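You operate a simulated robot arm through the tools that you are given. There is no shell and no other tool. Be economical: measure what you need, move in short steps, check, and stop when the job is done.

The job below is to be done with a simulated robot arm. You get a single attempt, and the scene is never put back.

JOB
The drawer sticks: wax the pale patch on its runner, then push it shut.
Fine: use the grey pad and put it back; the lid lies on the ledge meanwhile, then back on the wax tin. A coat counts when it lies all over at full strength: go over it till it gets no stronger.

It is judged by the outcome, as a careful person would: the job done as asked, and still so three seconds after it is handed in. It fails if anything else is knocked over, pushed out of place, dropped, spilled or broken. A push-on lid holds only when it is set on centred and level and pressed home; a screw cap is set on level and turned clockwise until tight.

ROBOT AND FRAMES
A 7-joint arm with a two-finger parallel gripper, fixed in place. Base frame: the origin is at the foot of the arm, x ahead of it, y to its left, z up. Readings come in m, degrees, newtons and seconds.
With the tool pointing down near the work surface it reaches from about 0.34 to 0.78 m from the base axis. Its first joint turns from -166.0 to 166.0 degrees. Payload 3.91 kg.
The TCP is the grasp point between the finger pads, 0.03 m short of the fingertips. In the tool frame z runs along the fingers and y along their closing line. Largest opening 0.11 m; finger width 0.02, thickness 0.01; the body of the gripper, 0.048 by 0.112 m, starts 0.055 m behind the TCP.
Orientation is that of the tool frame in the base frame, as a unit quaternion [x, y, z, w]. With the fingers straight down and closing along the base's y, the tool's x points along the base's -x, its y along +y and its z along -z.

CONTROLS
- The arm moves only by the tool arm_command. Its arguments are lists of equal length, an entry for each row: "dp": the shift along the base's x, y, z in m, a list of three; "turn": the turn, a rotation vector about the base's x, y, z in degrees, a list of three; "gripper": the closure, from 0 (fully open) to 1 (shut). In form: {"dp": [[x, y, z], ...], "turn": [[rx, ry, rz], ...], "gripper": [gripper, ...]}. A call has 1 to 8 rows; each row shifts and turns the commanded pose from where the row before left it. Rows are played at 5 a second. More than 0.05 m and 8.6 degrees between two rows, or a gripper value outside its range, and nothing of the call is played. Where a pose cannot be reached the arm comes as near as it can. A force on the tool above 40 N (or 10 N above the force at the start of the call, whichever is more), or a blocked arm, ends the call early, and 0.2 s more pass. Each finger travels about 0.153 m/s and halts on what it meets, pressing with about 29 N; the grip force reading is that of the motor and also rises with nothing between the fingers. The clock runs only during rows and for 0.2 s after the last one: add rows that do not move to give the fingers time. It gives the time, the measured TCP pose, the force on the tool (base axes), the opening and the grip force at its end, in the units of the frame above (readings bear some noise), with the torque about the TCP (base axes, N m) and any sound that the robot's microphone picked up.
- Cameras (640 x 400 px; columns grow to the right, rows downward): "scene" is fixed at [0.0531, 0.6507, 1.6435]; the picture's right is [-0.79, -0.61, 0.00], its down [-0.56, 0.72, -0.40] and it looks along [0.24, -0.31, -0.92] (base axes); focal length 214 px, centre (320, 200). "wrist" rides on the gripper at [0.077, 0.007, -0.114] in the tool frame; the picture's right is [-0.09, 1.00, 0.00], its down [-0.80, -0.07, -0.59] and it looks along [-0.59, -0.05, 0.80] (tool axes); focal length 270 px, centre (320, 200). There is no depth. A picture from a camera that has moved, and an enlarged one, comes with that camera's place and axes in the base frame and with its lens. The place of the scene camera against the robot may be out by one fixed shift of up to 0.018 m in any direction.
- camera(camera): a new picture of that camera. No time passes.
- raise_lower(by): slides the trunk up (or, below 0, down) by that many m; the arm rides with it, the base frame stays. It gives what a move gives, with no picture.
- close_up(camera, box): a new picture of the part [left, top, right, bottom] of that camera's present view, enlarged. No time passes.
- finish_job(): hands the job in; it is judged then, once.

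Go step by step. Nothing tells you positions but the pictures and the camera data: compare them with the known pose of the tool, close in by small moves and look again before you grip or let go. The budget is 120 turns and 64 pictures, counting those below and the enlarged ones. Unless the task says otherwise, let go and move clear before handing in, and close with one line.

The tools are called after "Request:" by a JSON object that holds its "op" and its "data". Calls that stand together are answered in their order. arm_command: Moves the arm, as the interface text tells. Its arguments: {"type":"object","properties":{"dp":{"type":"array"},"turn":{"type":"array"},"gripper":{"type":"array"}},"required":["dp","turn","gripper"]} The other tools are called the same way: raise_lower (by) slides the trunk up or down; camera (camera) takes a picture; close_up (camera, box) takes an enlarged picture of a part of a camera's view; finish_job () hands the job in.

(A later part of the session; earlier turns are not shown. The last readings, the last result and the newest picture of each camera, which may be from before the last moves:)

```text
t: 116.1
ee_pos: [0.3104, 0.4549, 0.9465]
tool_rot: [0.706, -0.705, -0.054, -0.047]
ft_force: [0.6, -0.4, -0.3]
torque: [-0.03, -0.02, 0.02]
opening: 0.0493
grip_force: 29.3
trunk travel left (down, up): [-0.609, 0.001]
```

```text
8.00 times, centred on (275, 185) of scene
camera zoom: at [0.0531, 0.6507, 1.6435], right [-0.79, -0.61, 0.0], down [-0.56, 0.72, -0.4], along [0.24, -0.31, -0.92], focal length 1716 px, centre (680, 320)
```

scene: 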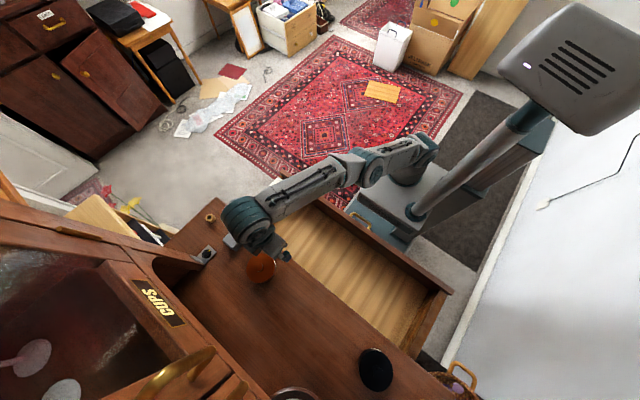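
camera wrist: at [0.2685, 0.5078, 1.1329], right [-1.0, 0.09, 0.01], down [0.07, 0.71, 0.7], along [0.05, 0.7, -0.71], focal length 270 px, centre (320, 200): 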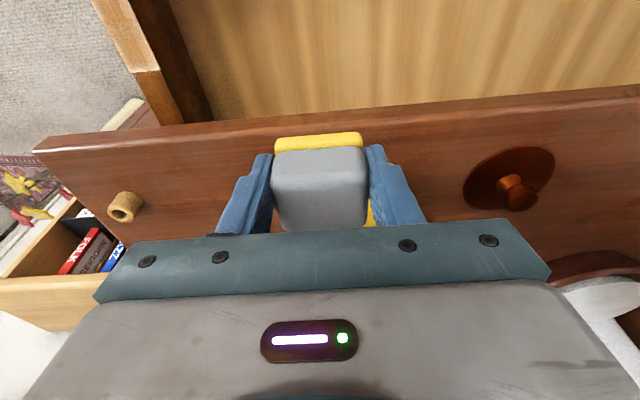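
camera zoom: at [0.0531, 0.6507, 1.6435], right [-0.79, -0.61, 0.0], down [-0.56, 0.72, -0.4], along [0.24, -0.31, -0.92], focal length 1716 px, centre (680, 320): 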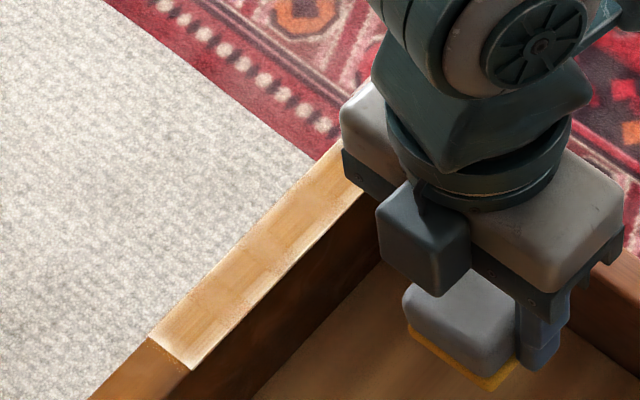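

Only the rear 3 cm still looks paler. I'll rub there, overlapping the end.

Request:
{"op": "arm_command", "data": {"dp": [[0.045, 0.02, 0], [0.045, 0.02, 0], [0.045, 0.02, 0], [0, 0.03, 0], [0, 0, -0.04], [0, 0, -0.0155], [0, 0, 0]], "turn": [[0, 0, 0], [0, 0, 0], [0, 0, 0], [0, 0, 0], [0, 0, 0], [0, 0, 0], [0, 0, 0]], "gripper": [1, 1, 1, 1, 1, 1, 1]}}

Request:
{"op": "arm_command", "data": {"dp": [[0.014, 0, -0.002], [-0.028, 0, 0], [0.028, 0, 0], [-0.028, 0, 0], [0.028, 0, 0], [-0.028, 0, 0], [0.028, 0, 0], [-0.014, 0, 0]], "turn": [[0, 0, 0], [0, 0, 0], [0, 0, 0], [0, 0, 0], [0, 0, 0], [0, 0, 0], [0, 0, 0], [0, 0, 0]], "gripper": [1, 1, 1, 1, 1, 1, 1, 1]}}

Request:
{"op": "arm_command", "data": {"dp": [[0.014, -0.008, 0], [-0.028, 0, 0], [0.028, 0, 0], [-0.028, 0, 0], [0.028, 0, 0], [-0.028, 0, 0], [0.028, 0, 0], [-0.014, 0, 0]], "turn": [[0, 0, 0], [0, 0, 0], [0, 0, 0], [0, 0, 0], [0, 0, 0], [0, 0, 0], [0, 0, 0], [0, 0, 0]], "gripper": [1, 1, 1, 1, 1, 1, 1, 1]}}

Request:
{"op": "arm_command", "data": {"dp": [[0, 0, 0.02], [0, 0, 0.04], [-0.045, -0.01, 0], [-0.045, -0.01, 0], [-0.045, -0.01, 0], [0, -0.04, 0], [0, -0.02, 0]], "turn": [[0, 0, 0], [0, 0, 0], [0, 0, 0], [0, 0, 0], [0, 0, 0], [0, 0, 0], [0, 0, 0]], "gripper": [1, 1, 1, 1, 1, 1, 1]}}

Request:
{"op": "close_up", "data": {"camera": "scene", "box": [240, 160, 310, 210]}}

```text
t: 117.7
ee_pos: [0.446, 0.5457, 0.8905]
tool_rot: [0.706, -0.704, -0.055, -0.048]
ft_force: [0.0, -0.4, -0.9]
torque: [-0.01, 0.0, 0.03]
opening: 0.0493
grip_force: 28.9
trunk travel left (down, up): [-0.609, 0.001]
```

```text
t: 119.5
ee_pos: [0.4481, 0.5457, 0.8891]
tool_rot: [-0.705, 0.706, 0.053, 0.047]
ft_force: [0.0, -1.0, 4.0]
torque: [0.02, -0.04, 0.0]
opening: 0.0491
grip_force: 28.6
trunk travel left (down, up): [-0.609, 0.001]
```

```text
t: 121.3
ee_pos: [0.4482, 0.537, 0.889]
tool_rot: [0.706, -0.705, -0.054, -0.048]
ft_force: [4.2, 1.9, 10.6]
torque: [0.07, -0.3, -0.03]
opening: 0.0495
grip_force: 29.3
trunk travel left (down, up): [-0.609, 0.001]
```

```text
t: 122.9
ee_pos: [0.3101, 0.449, 0.946]
tool_rot: [0.706, -0.704, -0.055, -0.048]
ft_force: [-0.9, 0.8, 0.1]
torque: [0.03, -0.02, 0.01]
opening: 0.0495
grip_force: 28.9
trunk travel left (down, up): [-0.609, 0.001]
```

```text
8.00 times, centred on (275, 185) of scene
camera zoom: at [0.0531, 0.6507, 1.6435], right [-0.79, -0.61, 0.0], down [-0.56, 0.72, -0.4], along [0.24, -0.31, -0.92], focal length 1716 px, centre (680, 320)
```

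zoom: 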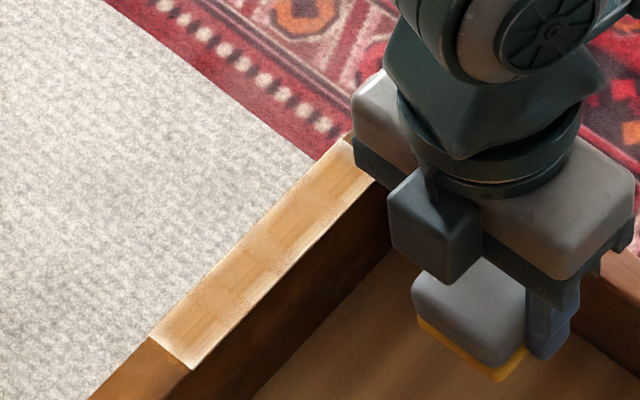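

The rear end hardly changed, so it may be saturated or the pad may be spent. I'll reload with firm contact and go over it again to tell which.

Request:
{"op": "arm_command", "data": {"dp": [[0, 0, 0.04], [0, 0.02, 0.04], [-0.015, 0.045, 0], [-0.015, 0.045, 0], [-0.015, 0.045, 0], [-0.015, 0.047, 0], [-0.0155, 0.047, 0], [0, 0, 0]], "turn": [[0, 0, 0], [0, 0, 0], [0, 0, 0], [0, 0, 0], [0, 0, 0], [0, 0, 0], [0, 0, 0], [0, 0, 0]], "gripper": [1, 1, 1, 1, 1, 1, 1, 1]}}

Request:
{"op": "arm_command", "data": {"dp": [[0, 0, -0.02], [0, 0, -0.012], [0, 0, -0.006], [0, 0, 0]], "turn": [[0, 0, 0], [0, 0, 0], [0, 0, 0], [0, 0, 0]], "gripper": [1, 1, 1, 1]}}

Request:
{"op": "arm_command", "data": {"dp": [[0, 0, -0.002], [0, 0, -0.001], [0, 0, 0]], "turn": [[0, 0, 0], [0, 0, 0], [0, 0, 0]], "gripper": [1, 1, 1]}}

```text
t: 124.7
ee_pos: [0.2363, 0.7, 1.0295]
tool_rot: [0.706, -0.705, -0.055, -0.047]
ft_force: [1.0, -0.2, -0.1]
torque: [0.02, 0.01, 0.02]
opening: 0.0492
grip_force: 28.7
trunk travel left (down, up): [-0.609, 0.001]
```

```text
t: 125.7
ee_pos: [0.236, 0.6987, 0.9893]
tool_rot: [0.707, -0.704, -0.055, -0.046]
ft_force: [0.4, 0.1, -0.2]
torque: [-0.01, -0.04, -0.04]
opening: 0.0493
grip_force: 28.9
trunk travel left (down, up): [-0.609, 0.001]
```

```text
t: 126.5
ee_pos: [0.2363, 0.6975, 0.9868]
tool_rot: [0.706, -0.704, -0.054, -0.047]
ft_force: [-0.3, -0.2, -0.6]
torque: [-0.03, -0.02, 0.05]
opening: 0.0491
grip_force: 29.1
trunk travel left (down, up): [-0.609, 0.001]
```

Request:
{"op": "arm_command", "data": {"dp": [[-0.001, 0.001, -0.002], [0, 0, -0.001], [0, 0, 0]], "turn": [[0, 0, 0], [0, 0, 0], [0, 0, 0]], "gripper": [1, 1, 1]}}

Request:
{"op": "arm_command", "data": {"dp": [[0, 0, -0.001], [0, 0, 0]], "turn": [[0, 0, 0], [0, 0, 0]], "gripper": [1, 1]}}

```text
t: 127.3
ee_pos: [0.2353, 0.698, 0.984]
tool_rot: [0.706, -0.704, -0.056, -0.047]
ft_force: [1.0, 1.9, 3.9]
torque: [0.04, -0.12, 0.03]
opening: 0.0493
grip_force: 28.8
trunk travel left (down, up): [-0.609, 0.001]
```

```text
t: 127.9
ee_pos: [0.2334, 0.6972, 0.9835]
tool_rot: [0.706, -0.705, -0.055, -0.048]
ft_force: [0.9, 1.8, 8.9]
torque: [0.12, -0.29, 0.06]
opening: 0.0494
grip_force: 29.0
trunk travel left (down, up): [-0.609, 0.001]
```

Firm contact (9 N). I'll rub, lift, and correct the 0.6° of roll that crept in after the earlier force stop.

Request:
{"op": "arm_command", "data": {"dp": [[0.004, 0, 0], [-0.004, 0, 0], [-0.004, 0, 0], [0.004, 0, 0], [0, 0, 0.02], [0, -0.02, 0.025], [0.02, -0.04, 0], [0.02, -0.04, 0]], "turn": [[0, 0, 0], [0, 0, 0], [0, 0, 0], [0, 0, 0], [0, 0, 0], [-0.3, -0.6, -0.2], [0, 0, 0], [0, 0, 0]], "gripper": [1, 1, 1, 1, 1, 1, 1, 1]}}

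Request:
{"op": "arm_command", "data": {"dp": [[0.045, -0.015, 0], [0.045, -0.015, 0], [0.045, -0.014, 0], [0.034, -0.006, -0.03], [0, 0, -0.045], [0, 0, -0.045], [0, 0, -0.0165], [0, 0, 0]], "turn": [[0, 0, 0], [0, 0, 0], [0, 0, 0], [0, 0, 0], [0, 0, 0], [0, 0, 0], [0, 0, 0], [0, 0, 0]], "gripper": [1, 1, 1, 1, 1, 1, 1, 1]}}

```text
t: 129.7
ee_pos: [0.2751, 0.5957, 1.0297]
tool_rot: [0.706, -0.705, -0.05, -0.049]
ft_force: [-0.2, -0.6, -0.7]
torque: [0.0, 0.0, -0.03]
opening: 0.0494
grip_force: 29.1
trunk travel left (down, up): [-0.609, 0.001]
```

```text
t: 131.5
ee_pos: [0.4424, 0.5467, 0.891]
tool_rot: [0.706, -0.705, -0.049, -0.05]
ft_force: [-0.2, 0.6, -0.7]
torque: [-0.06, 0.01, 0.0]
opening: 0.0496
grip_force: 29.2
trunk travel left (down, up): [-0.609, 0.001]
```

Request:
{"op": "arm_command", "data": {"dp": [[0.001, 0, -0.002], [0, 0, -0.001], [0, 0, 0]], "turn": [[0, 0, 0], [0, 0, 0], [0, 0, 0]], "gripper": [1, 1, 1]}}

Request:
{"op": "arm_command", "data": {"dp": [[0.014, 0, -0.0005], [-0.028, 0, 0], [0.028, 0, 0], [-0.028, 0, 0], [0.028, 0, 0], [-0.028, 0, 0], [0.014, 0, 0], [0, 0, 0]], "turn": [[0, 0, 0], [0, 0, 0], [0, 0, 0], [0, 0, 0], [0, 0, 0], [0, 0, 0], [0, 0, 0], [0, 0, 0]], "gripper": [1, 1, 1, 1, 1, 1, 1, 1]}}

```text
t: 132.3
ee_pos: [0.4456, 0.548, 0.8893]
tool_rot: [0.706, -0.705, -0.049, -0.049]
ft_force: [0.1, -0.5, 1.0]
torque: [0.04, 0.02, 0.02]
opening: 0.0493
grip_force: 28.7
trunk travel left (down, up): [-0.609, 0.001]
```

```text
t: 134.1
ee_pos: [0.4423, 0.5495, 0.8884]
tool_rot: [0.705, -0.705, -0.049, -0.049]
ft_force: [-4.2, 1.5, 5.6]
torque: [0.24, 0.17, 0.18]
opening: 0.0492
grip_force: 29.0
trunk travel left (down, up): [-0.609, 0.001]
```

Request:
{"op": "arm_command", "data": {"dp": [[0.014, 0, -0.0007], [-0.028, 0, 0], [0.028, 0, 0], [-0.028, 0, 0], [0.028, 0, 0], [-0.028, 0, 0], [0.014, 0, 0.004], [0, -0.014, 0]], "turn": [[0, 0, 0], [0, 0, 0], [0, 0, 0], [0, 0, 0], [0, 0, 0], [0, 0, 0], [0, 0, 0], [0, 0, 0]], "gripper": [1, 1, 1, 1, 1, 1, 1, 1]}}

Request:
{"op": "arm_command", "data": {"dp": [[0.014, 0, -0.004], [-0.028, 0, 0], [0.028, 0, 0], [-0.028, 0, 0], [0.028, 0, 0], [-0.028, 0, 0], [0.014, 0, 0.02], [0, 0, 0.04]], "turn": [[0, 0, 0], [0, 0, 0], [0, 0, 0], [0, 0, 0], [0, 0, 0], [0, 0, 0], [0, 0, 0], [0, 0, 0]], "gripper": [1, 1, 1, 1, 1, 1, 1, 1]}}

Request:
{"op": "arm_command", "data": {"dp": [[-0.045, -0.015, 0], [-0.045, -0.015, 0], [-0.045, -0.015, 0], [-0.02, -0.02, 0], [0, 0, 0]], "turn": [[0, 0, 0], [0, 0, 0], [0, 0, 0], [0, 0, 0], [0, 0, 0]], "gripper": [1, 1, 1, 1, 1]}}

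Request:
{"op": "close_up", "data": {"camera": "scene", "box": [240, 160, 310, 210]}}

```text
t: 135.9
ee_pos: [0.4447, 0.5326, 0.8918]
tool_rot: [0.706, -0.705, -0.049, -0.049]
ft_force: [0.0, -0.4, -0.2]
torque: [-0.04, 0.02, -0.01]
opening: 0.0495
grip_force: 28.9
trunk travel left (down, up): [-0.609, 0.001]
```

```text
t: 137.7
ee_pos: [0.4427, 0.5326, 0.9483]
tool_rot: [-0.705, 0.706, 0.049, 0.048]
ft_force: [1.0, -0.5, -0.2]
torque: [0.04, -0.01, -0.04]
opening: 0.0494
grip_force: 29.0
trunk travel left (down, up): [-0.609, 0.001]
```

```text
t: 138.9
ee_pos: [0.2887, 0.4699, 0.9484]
tool_rot: [-0.705, 0.706, 0.049, 0.05]
ft_force: [-0.6, -0.6, 0.1]
torque: [-0.02, 0.02, 0.01]
opening: 0.0492
grip_force: 29.0
trunk travel left (down, up): [-0.609, 0.001]
```

```text
8.00 times, centred on (275, 185) of scene
camera zoom: at [0.0531, 0.6507, 1.6435], right [-0.79, -0.61, 0.0], down [-0.56, 0.72, -0.4], along [0.24, -0.31, -0.92], focal length 1716 px, centre (680, 320)
```

zoom: 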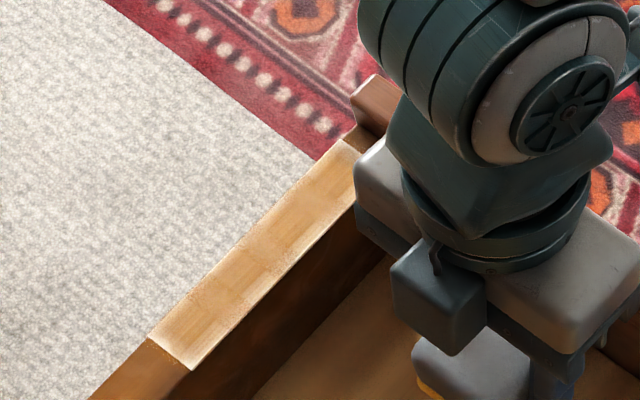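

A fresh pad made no visible difference at the rear, so it looks close to full. I'll do one more overlapping round with the fresh pad, going well past the rear end and then over the middle and front.

Request:
{"op": "arm_command", "data": {"dp": [[0.04, 0.03, 0], [0.04, 0.03, 0], [0.04, 0.03, 0], [0.036, 0.014, 0], [0, 0, -0.04], [0, 0, -0.02], [0, 0, 0]], "turn": [[0, 0, 0], [0, 0, 0], [0, 0, 0], [0, 0, 0], [0, 0, 0], [0, 0, 0], [0, 0, 0]], "gripper": [1, 1, 1, 1, 1, 1, 1]}}

Request:
{"op": "arm_command", "data": {"dp": [[0.014, 0, 0], [-0.028, 0, 0], [0.028, 0, 0], [-0.028, 0, 0], [0.028, 0, 0], [-0.028, 0, 0], [0.014, 0, 0.004], [0, -0.017, 0]], "turn": [[0, 0, 0], [0, 0, 0], [0, 0, 0], [0, 0, 0], [0, 0, 0], [0, 0, 0], [0, 0, 0], [0, 0, 0]], "gripper": [1, 1, 1, 1, 1, 1, 1, 1]}}

Request:
{"op": "arm_command", "data": {"dp": [[0.014, 0, -0.004], [-0.028, 0, 0], [0.028, 0, 0], [-0.028, 0, 0], [0.028, 0, 0], [-0.028, 0, 0], [0.014, 0, 0.004], [0, -0.045, 0]], "turn": [[0, 0, 0], [0, 0, 0], [0, 0, 0], [0, 0, 0], [0, 0, 0], [0, 0, 0], [0, 0, 0], [0, 0, 0]], "gripper": [1, 1, 1, 1, 1, 1, 1, 1]}}

Request:
{"op": "arm_command", "data": {"dp": [[0.014, 0, -0.004], [-0.028, 0, 0], [0.028, 0, 0], [-0.028, 0, 0], [0.028, 0, 0], [-0.028, 0, 0], [0.014, 0, 0.004], [0, -0.035, 0]], "turn": [[0, 0, 0], [0, 0, 0], [0, 0, 0], [0, 0, 0], [0, 0, 0], [0, 0, 0], [0, 0, 0], [0, 0, 0]], "gripper": [1, 1, 1, 1, 1, 1, 1, 1]}}

Request:
{"op": "arm_command", "data": {"dp": [[0.014, 0, -0.004], [-0.028, 0, 0], [0.028, 0, 0], [-0.028, 0, 0], [0.028, 0, 0], [-0.028, 0, 0], [0.014, 0, 0.004], [0, -0.035, 0]], "turn": [[0, 0, 0], [0, 0, 0], [0, 0, 0], [0, 0, 0], [0, 0, 0], [0, 0, 0], [0, 0, 0], [0, 0, 0]], "gripper": [1, 1, 1, 1, 1, 1, 1, 1]}}

Request:
{"op": "arm_command", "data": {"dp": [[0.014, 0, -0.004], [-0.028, 0, 0], [0.028, 0, 0], [-0.028, 0, 0], [0.028, 0, 0], [-0.028, 0, 0], [0.014, 0, 0.02], [0, 0, 0.04]], "turn": [[0, 0, 0], [0, 0, 0], [0, 0, 0], [0, 0, 0], [0, 0, 0], [0, 0, 0], [0, 0, 0], [0, 0, 0]], "gripper": [1, 1, 1, 1, 1, 1, 1, 1]}}

```text
t: 140.5
ee_pos: [0.4444, 0.5721, 0.8891]
tool_rot: [0.706, -0.705, -0.049, -0.049]
ft_force: [-1.7, -1.6, 6.3]
torque: [-0.07, 0.09, 0.01]
opening: 0.0494
grip_force: 29.0
trunk travel left (down, up): [-0.609, 0.001]
```

```text
t: 142.3
ee_pos: [0.4455, 0.5535, 0.8905]
tool_rot: [-0.705, 0.706, 0.05, 0.048]
ft_force: [0.0, 0.2, -0.7]
torque: [0.0, -0.01, 0.03]
opening: 0.0495
grip_force: 29.4
trunk travel left (down, up): [-0.609, 0.001]
```

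```text
t: 144.1
ee_pos: [0.4466, 0.5067, 0.8909]
tool_rot: [-0.705, 0.706, 0.05, 0.049]
ft_force: [-0.7, -0.9, -0.5]
torque: [0.03, 0.03, -0.04]
opening: 0.0493
grip_force: 28.7
trunk travel left (down, up): [-0.609, 0.001]
```

```text
t: 145.9
ee_pos: [0.4475, 0.4741, 0.8913]
tool_rot: [-0.705, 0.706, 0.049, 0.048]
ft_force: [0.6, 0.5, -0.1]
torque: [0.0, -0.01, -0.02]
opening: 0.0497
grip_force: 29.0
trunk travel left (down, up): [-0.609, 0.001]
```

```text
t: 147.7
ee_pos: [0.4488, 0.4374, 0.8891]
tool_rot: [-0.704, 0.707, 0.05, 0.047]
ft_force: [-1.4, -5.9, 5.0]
torque: [0.07, 0.07, 0.04]
opening: 0.0492
grip_force: 28.7
trunk travel left (down, up): [-0.609, 0.001]
```

```text
t: 149.5
ee_pos: [0.4448, 0.4409, 0.9469]
tool_rot: [0.706, -0.705, -0.049, -0.048]
ft_force: [0.0, 0.0, -0.7]
torque: [-0.01, -0.02, -0.02]
opening: 0.0489
grip_force: 29.3
trunk travel left (down, up): [-0.609, 0.001]
```

Now I'll move clear and compare.

Request:
{"op": "arm_command", "data": {"dp": [[-0.045, 0, 0.015], [-0.045, 0, 0.015], [-0.045, 0.015, 0.015], [-0.04, 0.02, 0.015], [0, 0.02, 0.02]], "turn": [[0, 0, 0], [0, 0, 0], [0, 0, 0], [0, 0, 0], [0, 0, 0]], "gripper": [1, 1, 1, 1, 1]}}

Request:
{"op": "close_up", "data": {"camera": "scene", "box": [240, 160, 310, 210]}}

```text
t: 150.7
ee_pos: [0.2716, 0.496, 1.0265]
tool_rot: [-0.704, 0.706, 0.049, 0.049]
ft_force: [-0.2, 0.1, -0.7]
torque: [-0.04, 0.01, 0.02]
opening: 0.0493
grip_force: 29.1
trunk travel left (down, up): [-0.609, 0.001]
```

```text
8.00 times, centred on (275, 185) of scene
camera zoom: at [0.0531, 0.6507, 1.6435], right [-0.79, -0.61, 0.0], down [-0.56, 0.72, -0.4], along [0.24, -0.31, -0.92], focal length 1716 px, centre (680, 320)
```

zoom: 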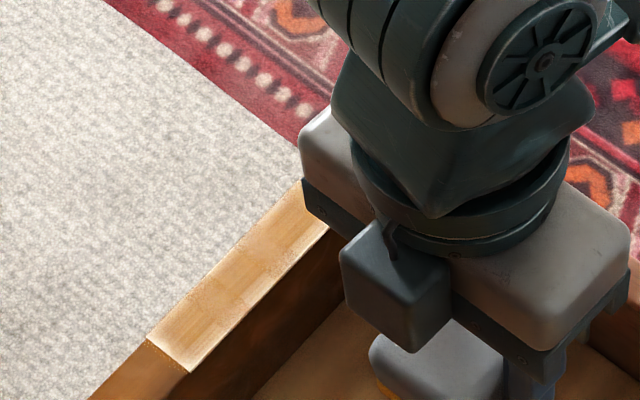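

The picture is unchanged. I'll check the patch from the wrist camera, which gives a different light and angle.

Request:
{"op": "arm_command", "data": {"dp": [[0.03, 0.02, 0], [0.035, 0.02, 0], [0.03, 0.02, 0], [0.0, 0.02, 0], [0, 0, 0]], "turn": [[0, 0, 0], [0, 0, 0], [0, 0, 0], [0, 0, 0], [0, 0, 0]], "gripper": [1, 1, 1, 1, 1]}}

Request:
{"op": "close_up", "data": {"camera": "wrist", "box": [130, 0, 390, 160]}}

```text
t: 151.9
ee_pos: [0.3678, 0.5746, 1.026]
tool_rot: [0.705, -0.705, -0.048, -0.049]
ft_force: [-0.5, -0.1, -0.4]
torque: [-0.01, 0.01, 0.03]
opening: 0.0495
grip_force: 29.1
trunk travel left (down, up): [-0.609, 0.001]
```

```text
2.46 times, centred on (260, 80) of wrist
camera zoom: at [0.3604, 0.4839, 1.1288], right [-1.0, 0.09, 0.01], down [0.07, 0.71, 0.7], along [0.05, 0.7, -0.71], focal length 665 px, centre (468, 495)
```

zoom: 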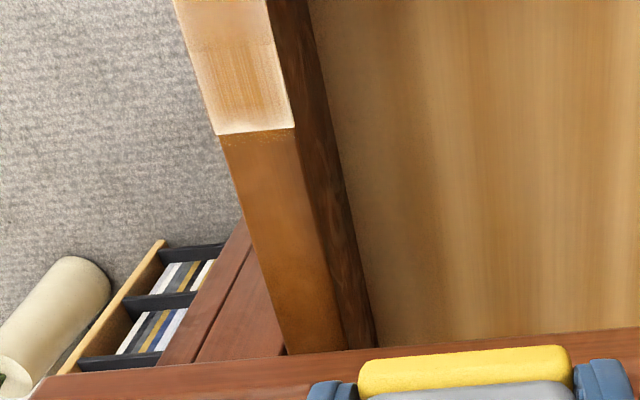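

From here the rear end and side edges still look paler than the centre. The light, quick rubs may have lagged and deposited little, so I'll do slower, firmer (~20 N) and wider crossings at the rear end and compare.

Request:
{"op": "arm_command", "data": {"dp": [[0.04, -0.007, 0], [0.037, -0.007, -0.03], [0, -0.006, -0.045], [0, 0, -0.045], [0, 0, -0.0165], [0, 0, -0.002], [0, 0, 0]], "turn": [[0, 0, 0], [0, 0, 0], [0, 0, 0], [0, 0, 0], [0, 0, 0], [0, 0, 0], [0, 0, 0]], "gripper": [1, 1, 1, 1, 1, 1, 1]}}

Request:
{"op": "arm_command", "data": {"dp": [[0, 0, -0.0008], [0.011, 0, 0], [0.011, 0, 0], [-0.011, 0, 0], [-0.011, 0, 0], [-0.011, 0, 0], [-0.011, 0, 0], [0, 0, 0]], "turn": [[0, 0, 0], [0, 0, 0], [0, 0, 0], [0, 0, 0], [0, 0, 0], [0, 0, 0], [0, 0, 0], [0, 0, 0]], "gripper": [1, 1, 1, 1, 1, 1, 1, 1]}}

Request:
{"op": "arm_command", "data": {"dp": [[0.011, 0, 0], [0.011, 0, 0], [0.011, 0, 0], [0.011, 0, 0], [-0.011, 0, 0], [-0.011, 0, 0], [-0.011, 0, 0], [-0.011, 0, 0]], "turn": [[0, 0, 0], [0, 0, 0], [0, 0, 0], [0, 0, 0], [0, 0, 0], [0, 0, 0], [0, 0, 0], [0, 0, 0]], "gripper": [1, 1, 1, 1, 1, 1, 1, 1]}}

```text
t: 153.5
ee_pos: [0.4421, 0.5552, 0.8885]
tool_rot: [-0.705, 0.706, 0.05, 0.049]
ft_force: [-0.6, -2.0, 4.1]
torque: [-0.02, 0.05, 0.01]
opening: 0.0492
grip_force: 29.1
trunk travel left (down, up): [-0.609, 0.001]
```

```text
t: 155.3
ee_pos: [0.4197, 0.5551, 0.888]
tool_rot: [0.706, -0.705, -0.05, -0.05]
ft_force: [8.1, 1.9, 12.9]
torque: [0.09, -0.44, 0.02]
opening: 0.0492
grip_force: 29.5
trunk travel left (down, up): [-0.609, 0.001]
```

```text
t: 157.1
ee_pos: [0.4213, 0.556, 0.889]
tool_rot: [0.706, -0.704, -0.05, -0.049]
ft_force: [4.3, 1.6, 7.1]
torque: [0.08, -0.24, 0.01]
opening: 0.0493
grip_force: 29.3
trunk travel left (down, up): [-0.609, 0.001]
```

Request:
{"op": "arm_command", "data": {"dp": [[0.011, 0, -0.001], [0.011, 0, 0], [0.011, 0, 0], [0.011, 0, 0], [-0.011, 0, 0], [-0.011, 0, 0], [-0.011, 0, 0], [0.011, 0, 0]], "turn": [[0, 0, 0], [0, 0, 0], [0, 0, 0], [0, 0, 0], [0, 0, 0], [0, 0, 0], [0, 0, 0], [0, 0, 0]], "gripper": [1, 1, 1, 1, 1, 1, 1, 1]}}

Request:
{"op": "arm_command", "data": {"dp": [[0, 0, 0.045], [0, 0, 0.045], [-0.037, 0.007, 0.025], [-0.037, 0.01, 0.025], [0, 0, 0]], "turn": [[0, 0, 0], [0, 0, 0], [0, 0, 0], [0, 0, 0], [0, 0, 0]], "gripper": [1, 1, 1, 1, 1]}}

Request:
{"op": "close_up", "data": {"camera": "wrist", "box": [130, 0, 390, 160]}}

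```text
t: 158.9
ee_pos: [0.4369, 0.5587, 0.8883]
tool_rot: [0.707, -0.704, -0.051, -0.048]
ft_force: [-12.4, 0.8, 16.0]
torque: [0.03, 0.23, 0.0]
opening: 0.0494
grip_force: 28.8
trunk travel left (down, up): [-0.609, 0.001]
```

```text
t: 160.1
ee_pos: [0.3677, 0.5713, 1.0264]
tool_rot: [-0.705, 0.705, 0.049, 0.049]
ft_force: [-0.1, 0.3, -1.2]
torque: [-0.03, 0.0, 0.02]
opening: 0.0493
grip_force: 29.3
trunk travel left (down, up): [-0.609, 0.001]
```

```text
2.46 times, centred on (260, 80) of wrist
camera zoom: at [0.3609, 0.4805, 1.13], right [-1.0, 0.09, 0.01], down [0.07, 0.71, 0.7], along [0.05, 0.7, -0.71], focal length 665 px, centre (468, 495)
```

zoom: 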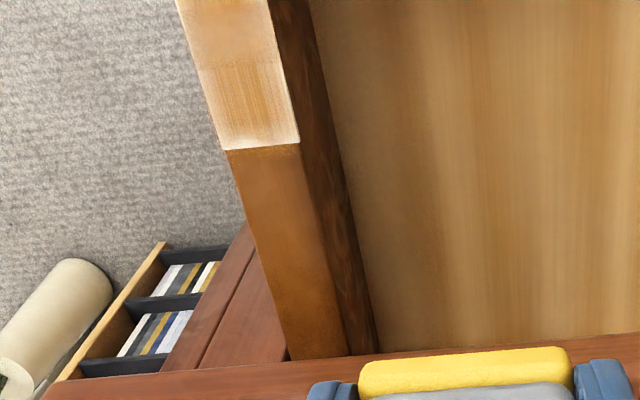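

Thirty more crossings with fresh wax changed nothing, so the rear is at full strength and the pale fringe is just the patch's border. I'll give the middle and front one last firm round as well.

Request:
{"op": "arm_command", "data": {"dp": [[0.04, -0.02, 0], [0.037, -0.02, -0.02], [0, -0.03, -0.038], [0, -0.012, -0.04], [0, 0, -0.036], [0, 0, -0.005], [0, 0, 0]], "turn": [[0, 0, 0], [0, 0, 0], [0, 0, 0], [0, 0, 0], [0, 0, 0], [0, 0, 0], [0, 0, 0]], "gripper": [1, 1, 1, 1, 1, 1, 1]}}

Request:
{"op": "arm_command", "data": {"dp": [[0.015, 0, -0.0005], [-0.015, 0, 0], [-0.015, 0, 0], [0.015, 0, 0], [0.015, 0, 0], [-0.015, 0, 0], [0, 0, 0.004], [0, -0.03, 0]], "turn": [[0, 0, 0], [0, 0, 0], [0, 0, 0], [0, 0, 0], [0, 0, 0], [0, 0, 0], [0, 0, 0], [0, 0, 0]], "gripper": [1, 1, 1, 1, 1, 1, 1, 1]}}

Request:
{"op": "arm_command", "data": {"dp": [[0.015, 0, -0.004], [-0.015, 0, 0], [-0.015, 0, 0], [0.015, 0, 0], [0.015, 0, 0], [-0.015, 0, 0], [0, 0, 0.004], [0, -0.03, 0]], "turn": [[0, 0, 0], [0, 0, 0], [0, 0, 0], [0, 0, 0], [0, 0, 0], [0, 0, 0], [0, 0, 0], [0, 0, 0]], "gripper": [1, 1, 1, 1, 1, 1, 1, 1]}}

Request:
{"op": "arm_command", "data": {"dp": [[0.015, -0.008, -0.004], [-0.015, 0, 0], [-0.015, 0, 0], [0.015, 0, 0], [0.015, 0, 0], [-0.015, 0, 0], [-0.015, 0, 0], [0.015, 0, 0]], "turn": [[0, 0, 0], [0, 0, 0], [0, 0, 0], [0, 0, 0], [0, 0, 0], [0, 0, 0], [0, 0, 0], [0, 0, 0]], "gripper": [1, 1, 1, 1, 1, 1, 1, 1]}}

```text
t: 161.7
ee_pos: [0.447, 0.4902, 0.8882]
tool_rot: [0.705, -0.705, -0.049, -0.05]
ft_force: [0.1, 0.1, -0.5]
torque: [-0.01, -0.04, 0.02]
opening: 0.0495
grip_force: 29.6
trunk travel left (down, up): [-0.609, 0.001]
```

```text
t: 163.5
ee_pos: [0.4468, 0.459, 0.8903]
tool_rot: [-0.704, 0.707, 0.049, 0.049]
ft_force: [-0.1, -0.1, -0.8]
torque: [-0.01, 0.0, 0.02]
opening: 0.0494
grip_force: 29.3
trunk travel left (down, up): [-0.609, 0.001]
```

```text
t: 165.3
ee_pos: [0.4472, 0.4301, 0.8914]
tool_rot: [-0.705, 0.706, 0.049, 0.049]
ft_force: [-0.1, -1.0, -0.6]
torque: [0.05, -0.01, 0.02]
opening: 0.0492
grip_force: 29.4
trunk travel left (down, up): [-0.609, 0.001]
```

```text
t: 167.1
ee_pos: [0.4418, 0.4233, 0.8874]
tool_rot: [0.707, -0.704, -0.05, -0.049]
ft_force: [-6.4, 2.2, 6.3]
torque: [-0.04, -0.01, -0.02]
opening: 0.0494
grip_force: 29.3
trunk travel left (down, up): [-0.609, 0.001]
```

Request:
{"op": "arm_command", "data": {"dp": [[0.018, 0, -0.001], [-0.015, 0, 0], [-0.015, 0, 0], [0.015, 0, 0], [0.015, 0, 0], [-0.015, 0, 0], [0, 0, 0.004], [0, 0.03, 0]], "turn": [[0, 0, 0], [0, 0, 0], [0, 0, 0], [0, 0, 0], [0, 0, 0], [0, 0, 0], [0, 0, 0], [0, 0, 0]], "gripper": [1, 1, 1, 1, 1, 1, 1, 1]}}

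Request:
{"op": "arm_command", "data": {"dp": [[0.013, 0, -0.004], [-0.015, 0, 0], [-0.015, 0, 0], [0.015, 0, 0], [0.015, 0, 0], [-0.015, 0, 0], [0, 0, 0.004], [0, 0.03, 0]], "turn": [[0, 0, 0], [0, 0, 0], [0, 0, 0], [0, 0, 0], [0, 0, 0], [0, 0, 0], [0, 0, 0], [0, 0, 0]], "gripper": [1, 1, 1, 1, 1, 1, 1, 1]}}

Request:
{"op": "arm_command", "data": {"dp": [[0.013, 0, -0.004], [-0.015, 0, 0], [-0.015, 0, 0], [0.015, 0, 0], [0.015, 0, 0], [-0.015, 0, 0], [0, 0, 0.004], [0, 0.03, 0]], "turn": [[0, 0, 0], [0, 0, 0], [0, 0, 0], [0, 0, 0], [0, 0, 0], [0, 0, 0], [0, 0, 0], [0, 0, 0]], "gripper": [1, 1, 1, 1, 1, 1, 1, 1]}}

Request:
{"op": "arm_command", "data": {"dp": [[0.013, 0, -0.004], [-0.015, 0, 0], [-0.015, 0, 0], [0.015, 0, 0], [0.015, 0, 0], [-0.015, 0, 0], [0, 0, 0.02], [0, 0, 0.03]], "turn": [[0, 0, 0], [0, 0, 0], [0, 0, 0], [0, 0, 0], [0, 0, 0], [0, 0, 0], [0, 0, 0], [0, 0, 0]], "gripper": [1, 1, 1, 1, 1, 1, 1, 1]}}

Request:
{"op": "arm_command", "data": {"dp": [[-0.02, 0.035, 0.03], [-0.02, 0.035, 0.03], [-0.02, 0.035, 0.03], [0, 0.02, 0], [0, 0, 0]], "turn": [[0, 0, 0], [0, 0, 0], [0, 0, 0], [0, 0, 0], [0, 0, 0]], "gripper": [1, 1, 1, 1, 1]}}

Request:
{"op": "close_up", "data": {"camera": "scene", "box": [230, 160, 300, 210]}}

```text
t: 168.9
ee_pos: [0.4496, 0.453, 0.89]
tool_rot: [0.706, -0.705, -0.048, -0.047]
ft_force: [0.3, -0.3, -1.3]
torque: [-0.03, -0.01, 0.02]
opening: 0.0495
grip_force: 28.9
trunk travel left (down, up): [-0.609, 0.001]
```

```text
t: 170.7
ee_pos: [0.4473, 0.4835, 0.8891]
tool_rot: [0.706, -0.705, -0.049, -0.048]
ft_force: [0.0, 0.1, -0.7]
torque: [-0.03, -0.02, 0.03]
opening: 0.0492
grip_force: 29.1
trunk travel left (down, up): [-0.609, 0.001]
```

```text
t: 172.5
ee_pos: [0.4442, 0.5127, 0.8886]
tool_rot: [0.706, -0.705, -0.048, -0.049]
ft_force: [-0.2, 0.1, -0.3]
torque: [-0.03, -0.03, 0.0]
opening: 0.0494
grip_force: 29.0
trunk travel left (down, up): [-0.609, 0.001]
```

```text
t: 174.3
ee_pos: [0.4411, 0.5117, 0.9365]
tool_rot: [0.705, -0.705, -0.049, -0.048]
ft_force: [-0.5, -0.6, -1.1]
torque: [0.0, -0.01, 0.02]
opening: 0.0494
grip_force: 29.0
trunk travel left (down, up): [-0.609, 0.001]
```

```text
refused: row 1 steps farther than a row can; nothing moved
```

```text
8.00 times, centred on (265, 185) of scene
camera zoom: at [0.0531, 0.6507, 1.6435], right [-0.79, -0.61, 0.0], down [-0.56, 0.72, -0.4], along [0.24, -0.31, -0.92], focal length 1716 px, centre (760, 320)
```

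zoom: 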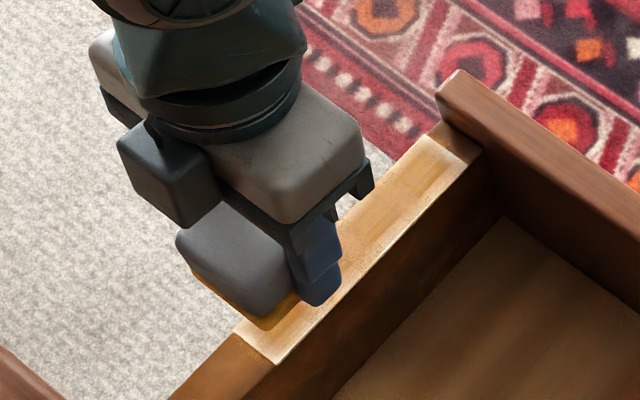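

The coat is even end to end, with only the border fringe left. Next I'll take the pad back to its spot on the ledge.

Request:
{"op": "arm_command", "data": {"dp": [[0, 0, 0.045], [-0.01, 0.02, 0.035], [-0.015, 0.035, 0], [-0.015, 0.035, 0], [-0.015, 0.035, 0], [-0.015, 0.02, -0.01], [-0.0075, 0.005, -0.01], [0, 0, 0]], "turn": [[0, 0, 0], [0, 0, 0], [0, 0, 0], [0, 0, 0], [0, 0, 0], [0, 0, 0], [0, 0, 0], [0, 0, 0]], "gripper": [1, 1, 1, 1, 1, 1, 1, 1]}}

Request:
{"op": "arm_command", "data": {"dp": [[0, 0.015, -0.015], [0, 0.0155, -0.015], [0, 0, 0]], "turn": [[0, 0, 0], [0, 0, 0], [0, 0, 0]], "gripper": [1, 1, 1]}}

```text
t: 176.1
ee_pos: [0.3656, 0.6649, 0.9964]
tool_rot: [-0.705, 0.706, 0.049, 0.049]
ft_force: [-0.8, -0.1, -0.7]
torque: [0.01, -0.04, 0.0]
opening: 0.0492
grip_force: 29.0
trunk travel left (down, up): [-0.609, 0.001]
```

```text
t: 176.9
ee_pos: [0.3662, 0.6936, 0.9682]
tool_rot: [0.706, -0.705, -0.047, -0.048]
ft_force: [-0.6, -0.4, -0.1]
torque: [0.02, -0.03, -0.02]
opening: 0.0495
grip_force: 29.2
trunk travel left (down, up): [-0.609, 0.001]
```

Request:
{"op": "arm_command", "data": {"dp": [[-0.002, -0.001, -0.006], [0, 0, -0.004], [0, 0, 0]], "turn": [[0, 0, 0], [0, 0, 0], [0, 0, 0]], "gripper": [1, 1, 1]}}

Request:
{"op": "arm_command", "data": {"dp": [[0, 0, -0.002], [0, 0, -0.001], [0, 0, 0]], "turn": [[0, 0, 0], [0, 0, 0], [0, 0, 0]], "gripper": [1, 1, 1]}}

```text
t: 177.7
ee_pos: [0.3634, 0.6931, 0.9572]
tool_rot: [-0.705, 0.706, 0.048, 0.048]
ft_force: [-0.2, -0.2, 0.1]
torque: [0.04, 0.0, -0.02]
opening: 0.0495
grip_force: 28.6
trunk travel left (down, up): [-0.609, 0.001]
```

```text
t: 178.5
ee_pos: [0.3637, 0.6918, 0.9541]
tool_rot: [0.706, -0.705, -0.049, -0.049]
ft_force: [-0.3, -0.5, -0.6]
torque: [0.0, 0.0, -0.02]
opening: 0.0492
grip_force: 28.4
trunk travel left (down, up): [-0.609, 0.001]
```

Request:
{"op": "arm_command", "data": {"dp": [[0, 0, -0.001], [0, 0, -0.001], [0, 0, 0]], "turn": [[0, 0, 0], [0, 0, 0], [0, 0, 0]], "gripper": [1, 1, 1]}}

```text
t: 179.3
ee_pos: [0.3637, 0.6916, 0.9542]
tool_rot: [0.706, -0.705, -0.05, -0.049]
ft_force: [-0.6, -0.1, 5.9]
torque: [-0.03, 0.0, 0.04]
opening: 0.0492
grip_force: 29.2
trunk travel left (down, up): [-0.609, 0.001]
```

The pad is down on the ledge (6 N). I'll release, rise and look.

Request:
{"op": "arm_command", "data": {"dp": [[0, 0, 0], [0, 0, 0], [0, 0, 0], [0, 0, 0.01], [0, 0, 0.02], [0, -0.01, 0.03], [0, -0.02, 0.03], [0, 0, 0]], "turn": [[0, 0, 0], [0, 0, 0], [0, 0, 0], [0, 0, 0], [0, 0, 0], [0, 0, 0], [0, 0, 0], [0, 0, 0]], "gripper": [0.5, 0.3, 0.2, 0.2, 0.2, 0.2, 0.2, 0.2]}}

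Request:
{"op": "camera", "data": {"camera": "wrist"}}

```text
t: 181.1
ee_pos: [0.3614, 0.6621, 1.0429]
tool_rot: [-0.705, 0.706, 0.05, 0.048]
ft_force: [-0.4, 0.0, -0.4]
torque: [0.0, 0.03, -0.02]
opening: 0.0879
grip_force: 0.1
trunk travel left (down, up): [-0.609, 0.001]
```

```text
5 pictures are left
camera wrist: at [0.3558, 0.5718, 1.1454], right [-1.0, 0.09, 0.01], down [0.07, 0.71, 0.7], along [0.05, 0.7, -0.71], focal length 270 px, centre (320, 200)
```

wrist: 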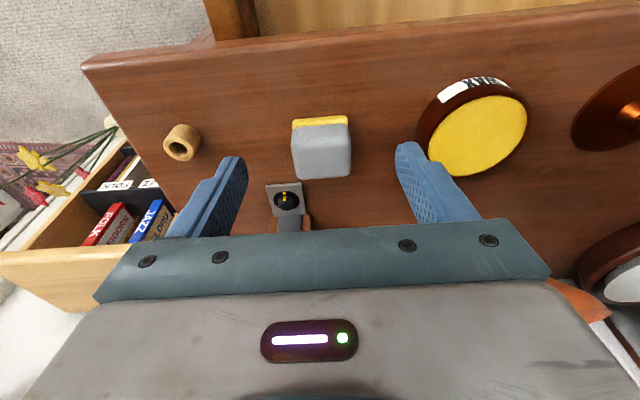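

The pad stands back in its place. I'll level the tool and go to the lid at its known place (0.0884, 0.7028).

Request:
{"op": "arm_command", "data": {"dp": [[-0.02, -0.02, 0.01], [-0.04, -0.02, 0.01], [-0.045, 0, 0], [-0.045, 0, 0], [-0.045, 0.02, 0], [-0.04, 0.02, 0], [-0.038, 0.02, 0], [0, 0.0208, 0]], "turn": [[-4, 0, 0], [-4, 0, 0], [0, 0, 0], [0, 0, 0], [0, 0, 0], [0, 0, 0], [0, 0, 0], [0, 0, 0]], "gripper": [0.3, 0.5, 0.5, 0.5, 0.5, 0.5, 0.5, 0.5]}}

Request:
{"op": "close_up", "data": {"camera": "wrist", "box": [40, 40, 440, 240]}}

```text
t: 182.9
ee_pos: [0.0914, 0.7037, 1.0596]
tool_rot: [-0.707, 0.707, 0.0, 0.0]
ft_force: [-0.1, 0.9, -0.1]
torque: [0.0, 0.02, 0.04]
opening: 0.0552
grip_force: 0.1
trunk travel left (down, up): [-0.609, 0.001]
```

```text
1.60 times, centred on (240, 140) of wrist
camera zoom: at [0.0834, 0.628, 1.1747], right [-1.0, 0.09, 0.0], down [0.07, 0.8, 0.59], along [0.05, 0.59, -0.81], focal length 432 px, centre (448, 296)
```

zoom: 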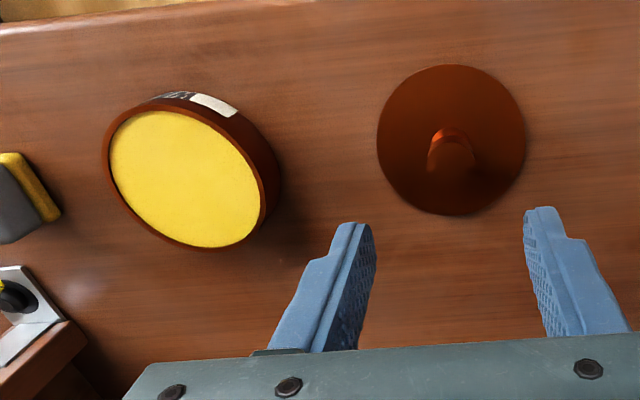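

The tin is still at (0.235, 0.703) and the lid at (0.088, 0.7025). I'll come down on the knob and grip it.

Request:
{"op": "arm_command", "data": {"dp": [[-0.003, -0.001, -0.03], [0, 0, -0.035], [0, 0, -0.02], [0, 0, -0.01], [0, 0, 0]], "turn": [[0, 0, 0], [0, 0, 0], [0, 0, 0], [0, 0, 0], [0, 0, 0]], "gripper": [0.5, 0.5, 0.5, 0.5, 0.5]}}

Request:
{"op": "arm_command", "data": {"dp": [[0, 0, 0], [0, 0, 0], [0, 0, 0], [0, 0, 0]], "turn": [[0, 0, 0], [0, 0, 0], [0, 0, 0], [0, 0, 0]], "gripper": [0.7, 0.85, 1, 1]}}

```text
t: 184.1
ee_pos: [0.0876, 0.7025, 0.9674]
tool_rot: [0.707, -0.707, 0.001, 0.0]
ft_force: [-0.2, -0.5, -0.5]
torque: [-0.01, -0.01, -0.02]
opening: 0.0551
grip_force: 0.0
trunk travel left (down, up): [-0.609, 0.001]
```

```text
t: 185.1
ee_pos: [0.0872, 0.703, 0.9676]
tool_rot: [0.707, -0.707, 0.001, 0.001]
ft_force: [0.2, -0.5, 0.0]
torque: [0.01, -0.01, 0.02]
opening: 0.0231
grip_force: 28.9
trunk travel left (down, up): [-0.609, 0.001]
```

The knob is held. I'll lift and carry the lid over the tin, to the same TCP (0.2343, 0.702) it was lifted from.

Request:
{"op": "arm_command", "data": {"dp": [[0, 0, 0.03], [0, 0, 0.04], [0.045, 0, 0.01], [0.045, 0, 0], [0.045, 0, 0], [0.012, -0.001, 0], [0, 0, -0.02], [0, 0, 0]], "turn": [[0, 0, 0], [0, 0, 0], [0, 0, 0], [0, 0, 0], [0, 0, 0], [0, 0, 0], [0, 0, 0], [0, 0, 0]], "gripper": [1, 1, 1, 1, 1, 1, 1, 1]}}

Request:
{"op": "arm_command", "data": {"dp": [[0, 0, -0.012], [0, 0, -0.008], [0, 0, 0]], "turn": [[0, 0, 0], [0, 0, 0], [0, 0, 0]], "gripper": [1, 1, 1]}}

Request:
{"op": "close_up", "data": {"camera": "wrist", "box": [200, 60, 440, 240]}}

```text
t: 186.9
ee_pos: [0.2343, 0.7006, 1.0265]
tool_rot: [0.707, -0.707, 0.0, 0.0]
ft_force: [1.0, -0.7, -0.7]
torque: [0.02, 0.0, 0.02]
opening: 0.0232
grip_force: 29.2
trunk travel left (down, up): [-0.609, 0.001]
```

```text
t: 187.7
ee_pos: [0.2349, 0.7018, 1.0061]
tool_rot: [0.708, -0.707, 0.0, 0.001]
ft_force: [-0.5, -1.6, 0.0]
torque: [-0.01, 0.0, 0.0]
opening: 0.0233
grip_force: 29.3
trunk travel left (down, up): [-0.609, 0.001]
```

```text
2.22 times, centred on (320, 150) of wrist
camera zoom: at [0.2277, 0.6259, 1.1201], right [-1.0, 0.09, 0.0], down [0.07, 0.8, 0.59], along [0.05, 0.59, -0.81], focal length 601 px, centre (320, 311)
```

zoom: 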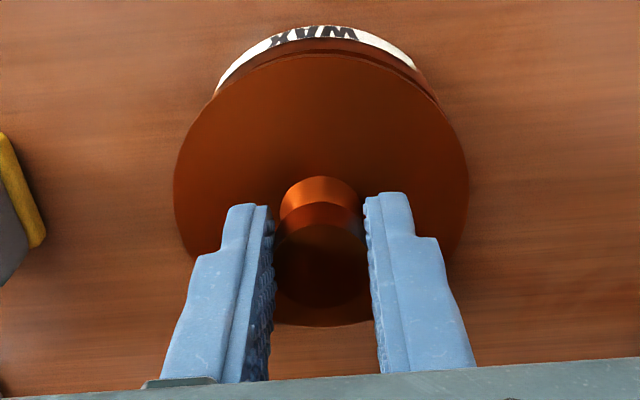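

The lid sits centred over the tin. I'll lower it to contact and press home.

Request:
{"op": "arm_command", "data": {"dp": [[0, 0.0002, -0.006], [0, 0, -0.003], [0, 0, 0]], "turn": [[0, 0, 0], [0, 0, 0], [0, 0, 0]], "gripper": [1, 1, 1]}}

Request:
{"op": "arm_command", "data": {"dp": [[0, 0, -0.002], [0, 0, -0.002], [0, 0, 0]], "turn": [[0, 0, 0], [0, 0, 0], [0, 0, 0]], "gripper": [1, 1, 1]}}

```text
t: 188.5
ee_pos: [0.2341, 0.7013, 0.9971]
tool_rot: [-0.707, 0.707, 0.0, 0.001]
ft_force: [-0.7, 0.8, 0.1]
torque: [0.03, -0.01, 0.01]
opening: 0.0233
grip_force: 28.8
trunk travel left (down, up): [-0.609, 0.001]
```

```text
t: 189.3
ee_pos: [0.2344, 0.7017, 0.9967]
tool_rot: [-0.706, 0.708, 0.001, 0.002]
ft_force: [1.9, 7.1, 18.5]
torque: [0.11, 0.18, -0.08]
opening: 0.0234
grip_force: 28.8
trunk travel left (down, up): [-0.609, 0.001]
```

It touches at z 0.9967 with a sideways force of 7 N in y. I'll ease off, shift 1 mm in +y, and press again.

Request:
{"op": "arm_command", "data": {"dp": [[0, 0, 0.003], [0, 0.001, 0], [0, 0, -0.003], [0, 0, 0]], "turn": [[0, 0, 0], [0, 0, 0], [0, 0, 0], [0, 0, 0]], "gripper": [1, 1, 1, 1]}}

```text
t: 190.3
ee_pos: [0.2342, 0.7016, 0.9952]
tool_rot: [0.707, -0.707, 0.0, 0.0]
ft_force: [0.8, 0.3, 17.0]
torque: [0.0, 0.09, -0.04]
opening: 0.0233
grip_force: 29.7
trunk travel left (down, up): [-0.609, 0.001]
```

Request:
{"op": "arm_command", "data": {"dp": [[0, 0, -0.001], [0, 0, -0.001], [0, 0, 0]], "turn": [[0, 0, 0], [0, 0, 0], [0, 0, 0]], "gripper": [1, 1, 1]}}

Request:
{"op": "arm_command", "data": {"dp": [[0, 0, -0.001], [0, 0, 0]], "turn": [[0, 0, 0], [0, 0, 0]], "gripper": [1, 1]}}

```text
t: 191.1
ee_pos: [0.2351, 0.7012, 0.9927]
tool_rot: [-0.707, 0.707, 0.001, 0.0]
ft_force: [0.9, 0.9, 23.0]
torque: [0.12, -0.18, 0.01]
opening: 0.0232
grip_force: 28.7
trunk travel left (down, up): [-0.609, 0.001]
```

```text
t: 191.7
ee_pos: [0.2331, 0.7016, 0.9919]
tool_rot: [-0.707, 0.707, 0.0, 0.001]
ft_force: [0.7, 2.8, 21.2]
torque: [0.29, -0.2, 0.04]
opening: 0.0234
grip_force: 29.2
trunk travel left (down, up): [-0.609, 0.001]
```

Request:
{"op": "arm_command", "data": {"dp": [[0, 0, -0.001], [0, 0, -0.001], [0, 0, 0]], "turn": [[0, 0, 0], [0, 0, 0], [0, 0, 0]], "gripper": [1, 1, 1]}}

Request:
{"op": "close_up", "data": {"camera": "wrist", "box": [200, 60, 440, 240]}}

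```text
t: 192.5
ee_pos: [0.2342, 0.7024, 0.9902]
tool_rot: [-0.707, 0.707, 0.001, 0.001]
ft_force: [1.3, 3.8, 21.8]
torque: [0.31, -0.48, -0.06]
opening: 0.0234
grip_force: 28.8
trunk travel left (down, up): [-0.609, 0.001]
```

```text
2.22 times, centred on (320, 150) of wrist
camera zoom: at [0.2269, 0.6252, 1.1041], right [-1.0, 0.09, 0.0], down [0.07, 0.8, 0.6], along [0.05, 0.59, -0.8], focal length 601 px, centre (320, 311)
```

zoom: 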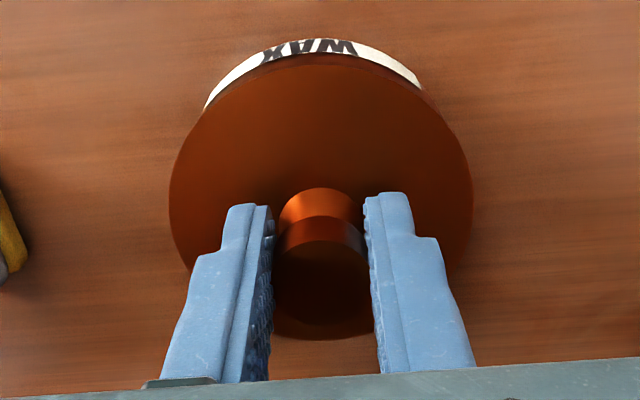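

The fingers slipped about 5 mm down the knob, so the lid is resting on the tin but not home. I'll let go and press on the knob's top with closed fingers, which allows a firmer, centred push.

Request:
{"op": "arm_command", "data": {"dp": [[0, 0, 0.002], [0, 0, 0], [0, 0, 0], [0, 0, 0.03], [0, 0, 0.025], [0, 0.0005, 0], [0, 0, 0], [0, 0, 0]], "turn": [[0, 0, 0], [0, 0, 0], [0, 0, 0], [0, 0, 0], [0, 0, 0], [0, 0, 0], [0, 0, 0], [0, 0, 0]], "gripper": [0.8, 0.6, 0.6, 0.6, 0.6, 0.85, 1, 1]}}

Request:
{"op": "close_up", "data": {"camera": "wrist", "box": [200, 40, 440, 220]}}

```text
t: 194.3
ee_pos: [0.2339, 0.7039, 1.0443]
tool_rot: [-0.707, 0.707, -0.001, -0.001]
ft_force: [-0.3, -0.8, -0.1]
torque: [0.01, 0.0, 0.02]
opening: 0.0
grip_force: 28.6
trunk travel left (down, up): [-0.609, 0.001]
```

```text
2.22 times, centred on (320, 130) of wrist
camera zoom: at [0.2269, 0.6277, 1.1588], right [-1.0, 0.09, 0.0], down [0.07, 0.8, 0.59], along [0.05, 0.59, -0.8], focal length 601 px, centre (320, 356)
```

zoom: 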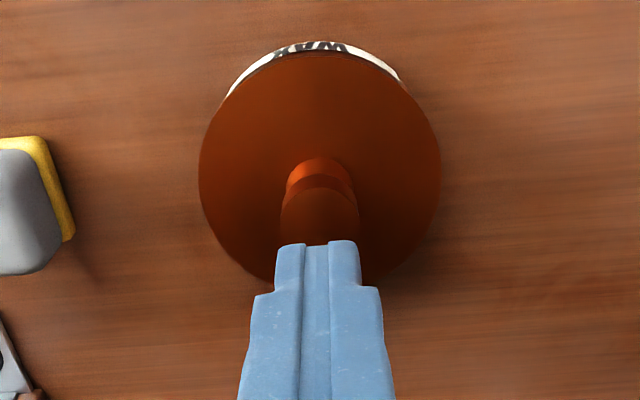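

The lid lies level and centred. I'll come down on the knob with closed fingers and press.

Request:
{"op": "arm_command", "data": {"dp": [[0.0005, -0.0015, -0.01], [0, 0, -0.006], [0, 0, -0.003], [0, 0, 0]], "turn": [[0, 0, 0], [0, 0, 0], [0, 0, 0], [0, 0, 0]], "gripper": [1, 1, 1, 1]}}

Request:
{"op": "arm_command", "data": {"dp": [[0, 0, -0.002], [0, 0, -0.002], [0, 0, 0]], "turn": [[0, 0, 0], [0, 0, 0], [0, 0, 0]], "gripper": [1, 1, 1]}}

```text
t: 195.3
ee_pos: [0.2345, 0.7015, 1.0259]
tool_rot: [-0.707, 0.707, 0.001, 0.0]
ft_force: [-0.4, 0.0, 0.6]
torque: [0.01, 0.01, 0.02]
opening: 0.0
grip_force: 29.4
trunk travel left (down, up): [-0.609, 0.001]
```

```text
t: 196.1
ee_pos: [0.2342, 0.7013, 1.0232]
tool_rot: [0.707, -0.707, 0.0, 0.0]
ft_force: [-0.8, -0.4, 0.3]
torque: [-0.02, 0.01, 0.01]
opening: 0.0
grip_force: 29.1
trunk travel left (down, up): [-0.609, 0.001]
```

Request:
{"op": "arm_command", "data": {"dp": [[0, 0.0005, -0.0015], [0, 0, -0.0015], [0, 0, 0]], "turn": [[0, 0, 0], [0, 0, 0], [0, 0, 0]], "gripper": [1, 1, 1]}}

Request:
{"op": "arm_command", "data": {"dp": [[0, 0, -0.0015], [0, 0, -0.0015], [0, 0, 0]], "turn": [[0, 0, 0], [0, 0, 0], [0, 0, 0]], "gripper": [1, 1, 1]}}

```text
t: 196.9
ee_pos: [0.2349, 0.7025, 1.0187]
tool_rot: [0.707, -0.707, 0.001, 0.001]
ft_force: [0.1, 0.5, -0.2]
torque: [0.01, -0.01, 0.02]
opening: 0.0001
grip_force: 29.3
trunk travel left (down, up): [-0.609, 0.001]
```

```text
t: 197.7
ee_pos: [0.2352, 0.7037, 1.0166]
tool_rot: [-0.707, 0.707, 0.0, -0.002]
ft_force: [1.1, 0.7, 0.3]
torque: [0.0, 0.0, 0.03]
opening: 0.0003
grip_force: 29.1
trunk travel left (down, up): [-0.609, 0.001]
```

Request:
{"op": "arm_command", "data": {"dp": [[0, -0.0007, -0.0015], [0, 0, -0.001], [0, 0, 0]], "turn": [[0, 0, 0], [0, 0, 0], [0, 0, 0]], "gripper": [1, 1, 1]}}

Request:
{"op": "arm_command", "data": {"dp": [[0, 0, -0.001], [0, 0, -0.001], [0, 0, 0]], "turn": [[0, 0, 0], [0, 0, 0], [0, 0, 0]], "gripper": [1, 1, 1]}}

```text
t: 198.5
ee_pos: [0.2335, 0.7024, 1.0136]
tool_rot: [0.707, -0.707, 0.0, 0.0]
ft_force: [0.8, 1.3, 4.5]
torque: [0.07, 0.02, 0.02]
opening: 0.0
grip_force: 29.2
trunk travel left (down, up): [-0.609, 0.001]
```

```text
t: 199.3
ee_pos: [0.2338, 0.7027, 1.0152]
tool_rot: [0.707, -0.707, -0.001, -0.002]
ft_force: [0.9, 6.4, 19.5]
torque: [0.25, -0.01, 0.0]
opening: 0.0002
grip_force: 29.3
trunk travel left (down, up): [-0.609, 0.001]
```

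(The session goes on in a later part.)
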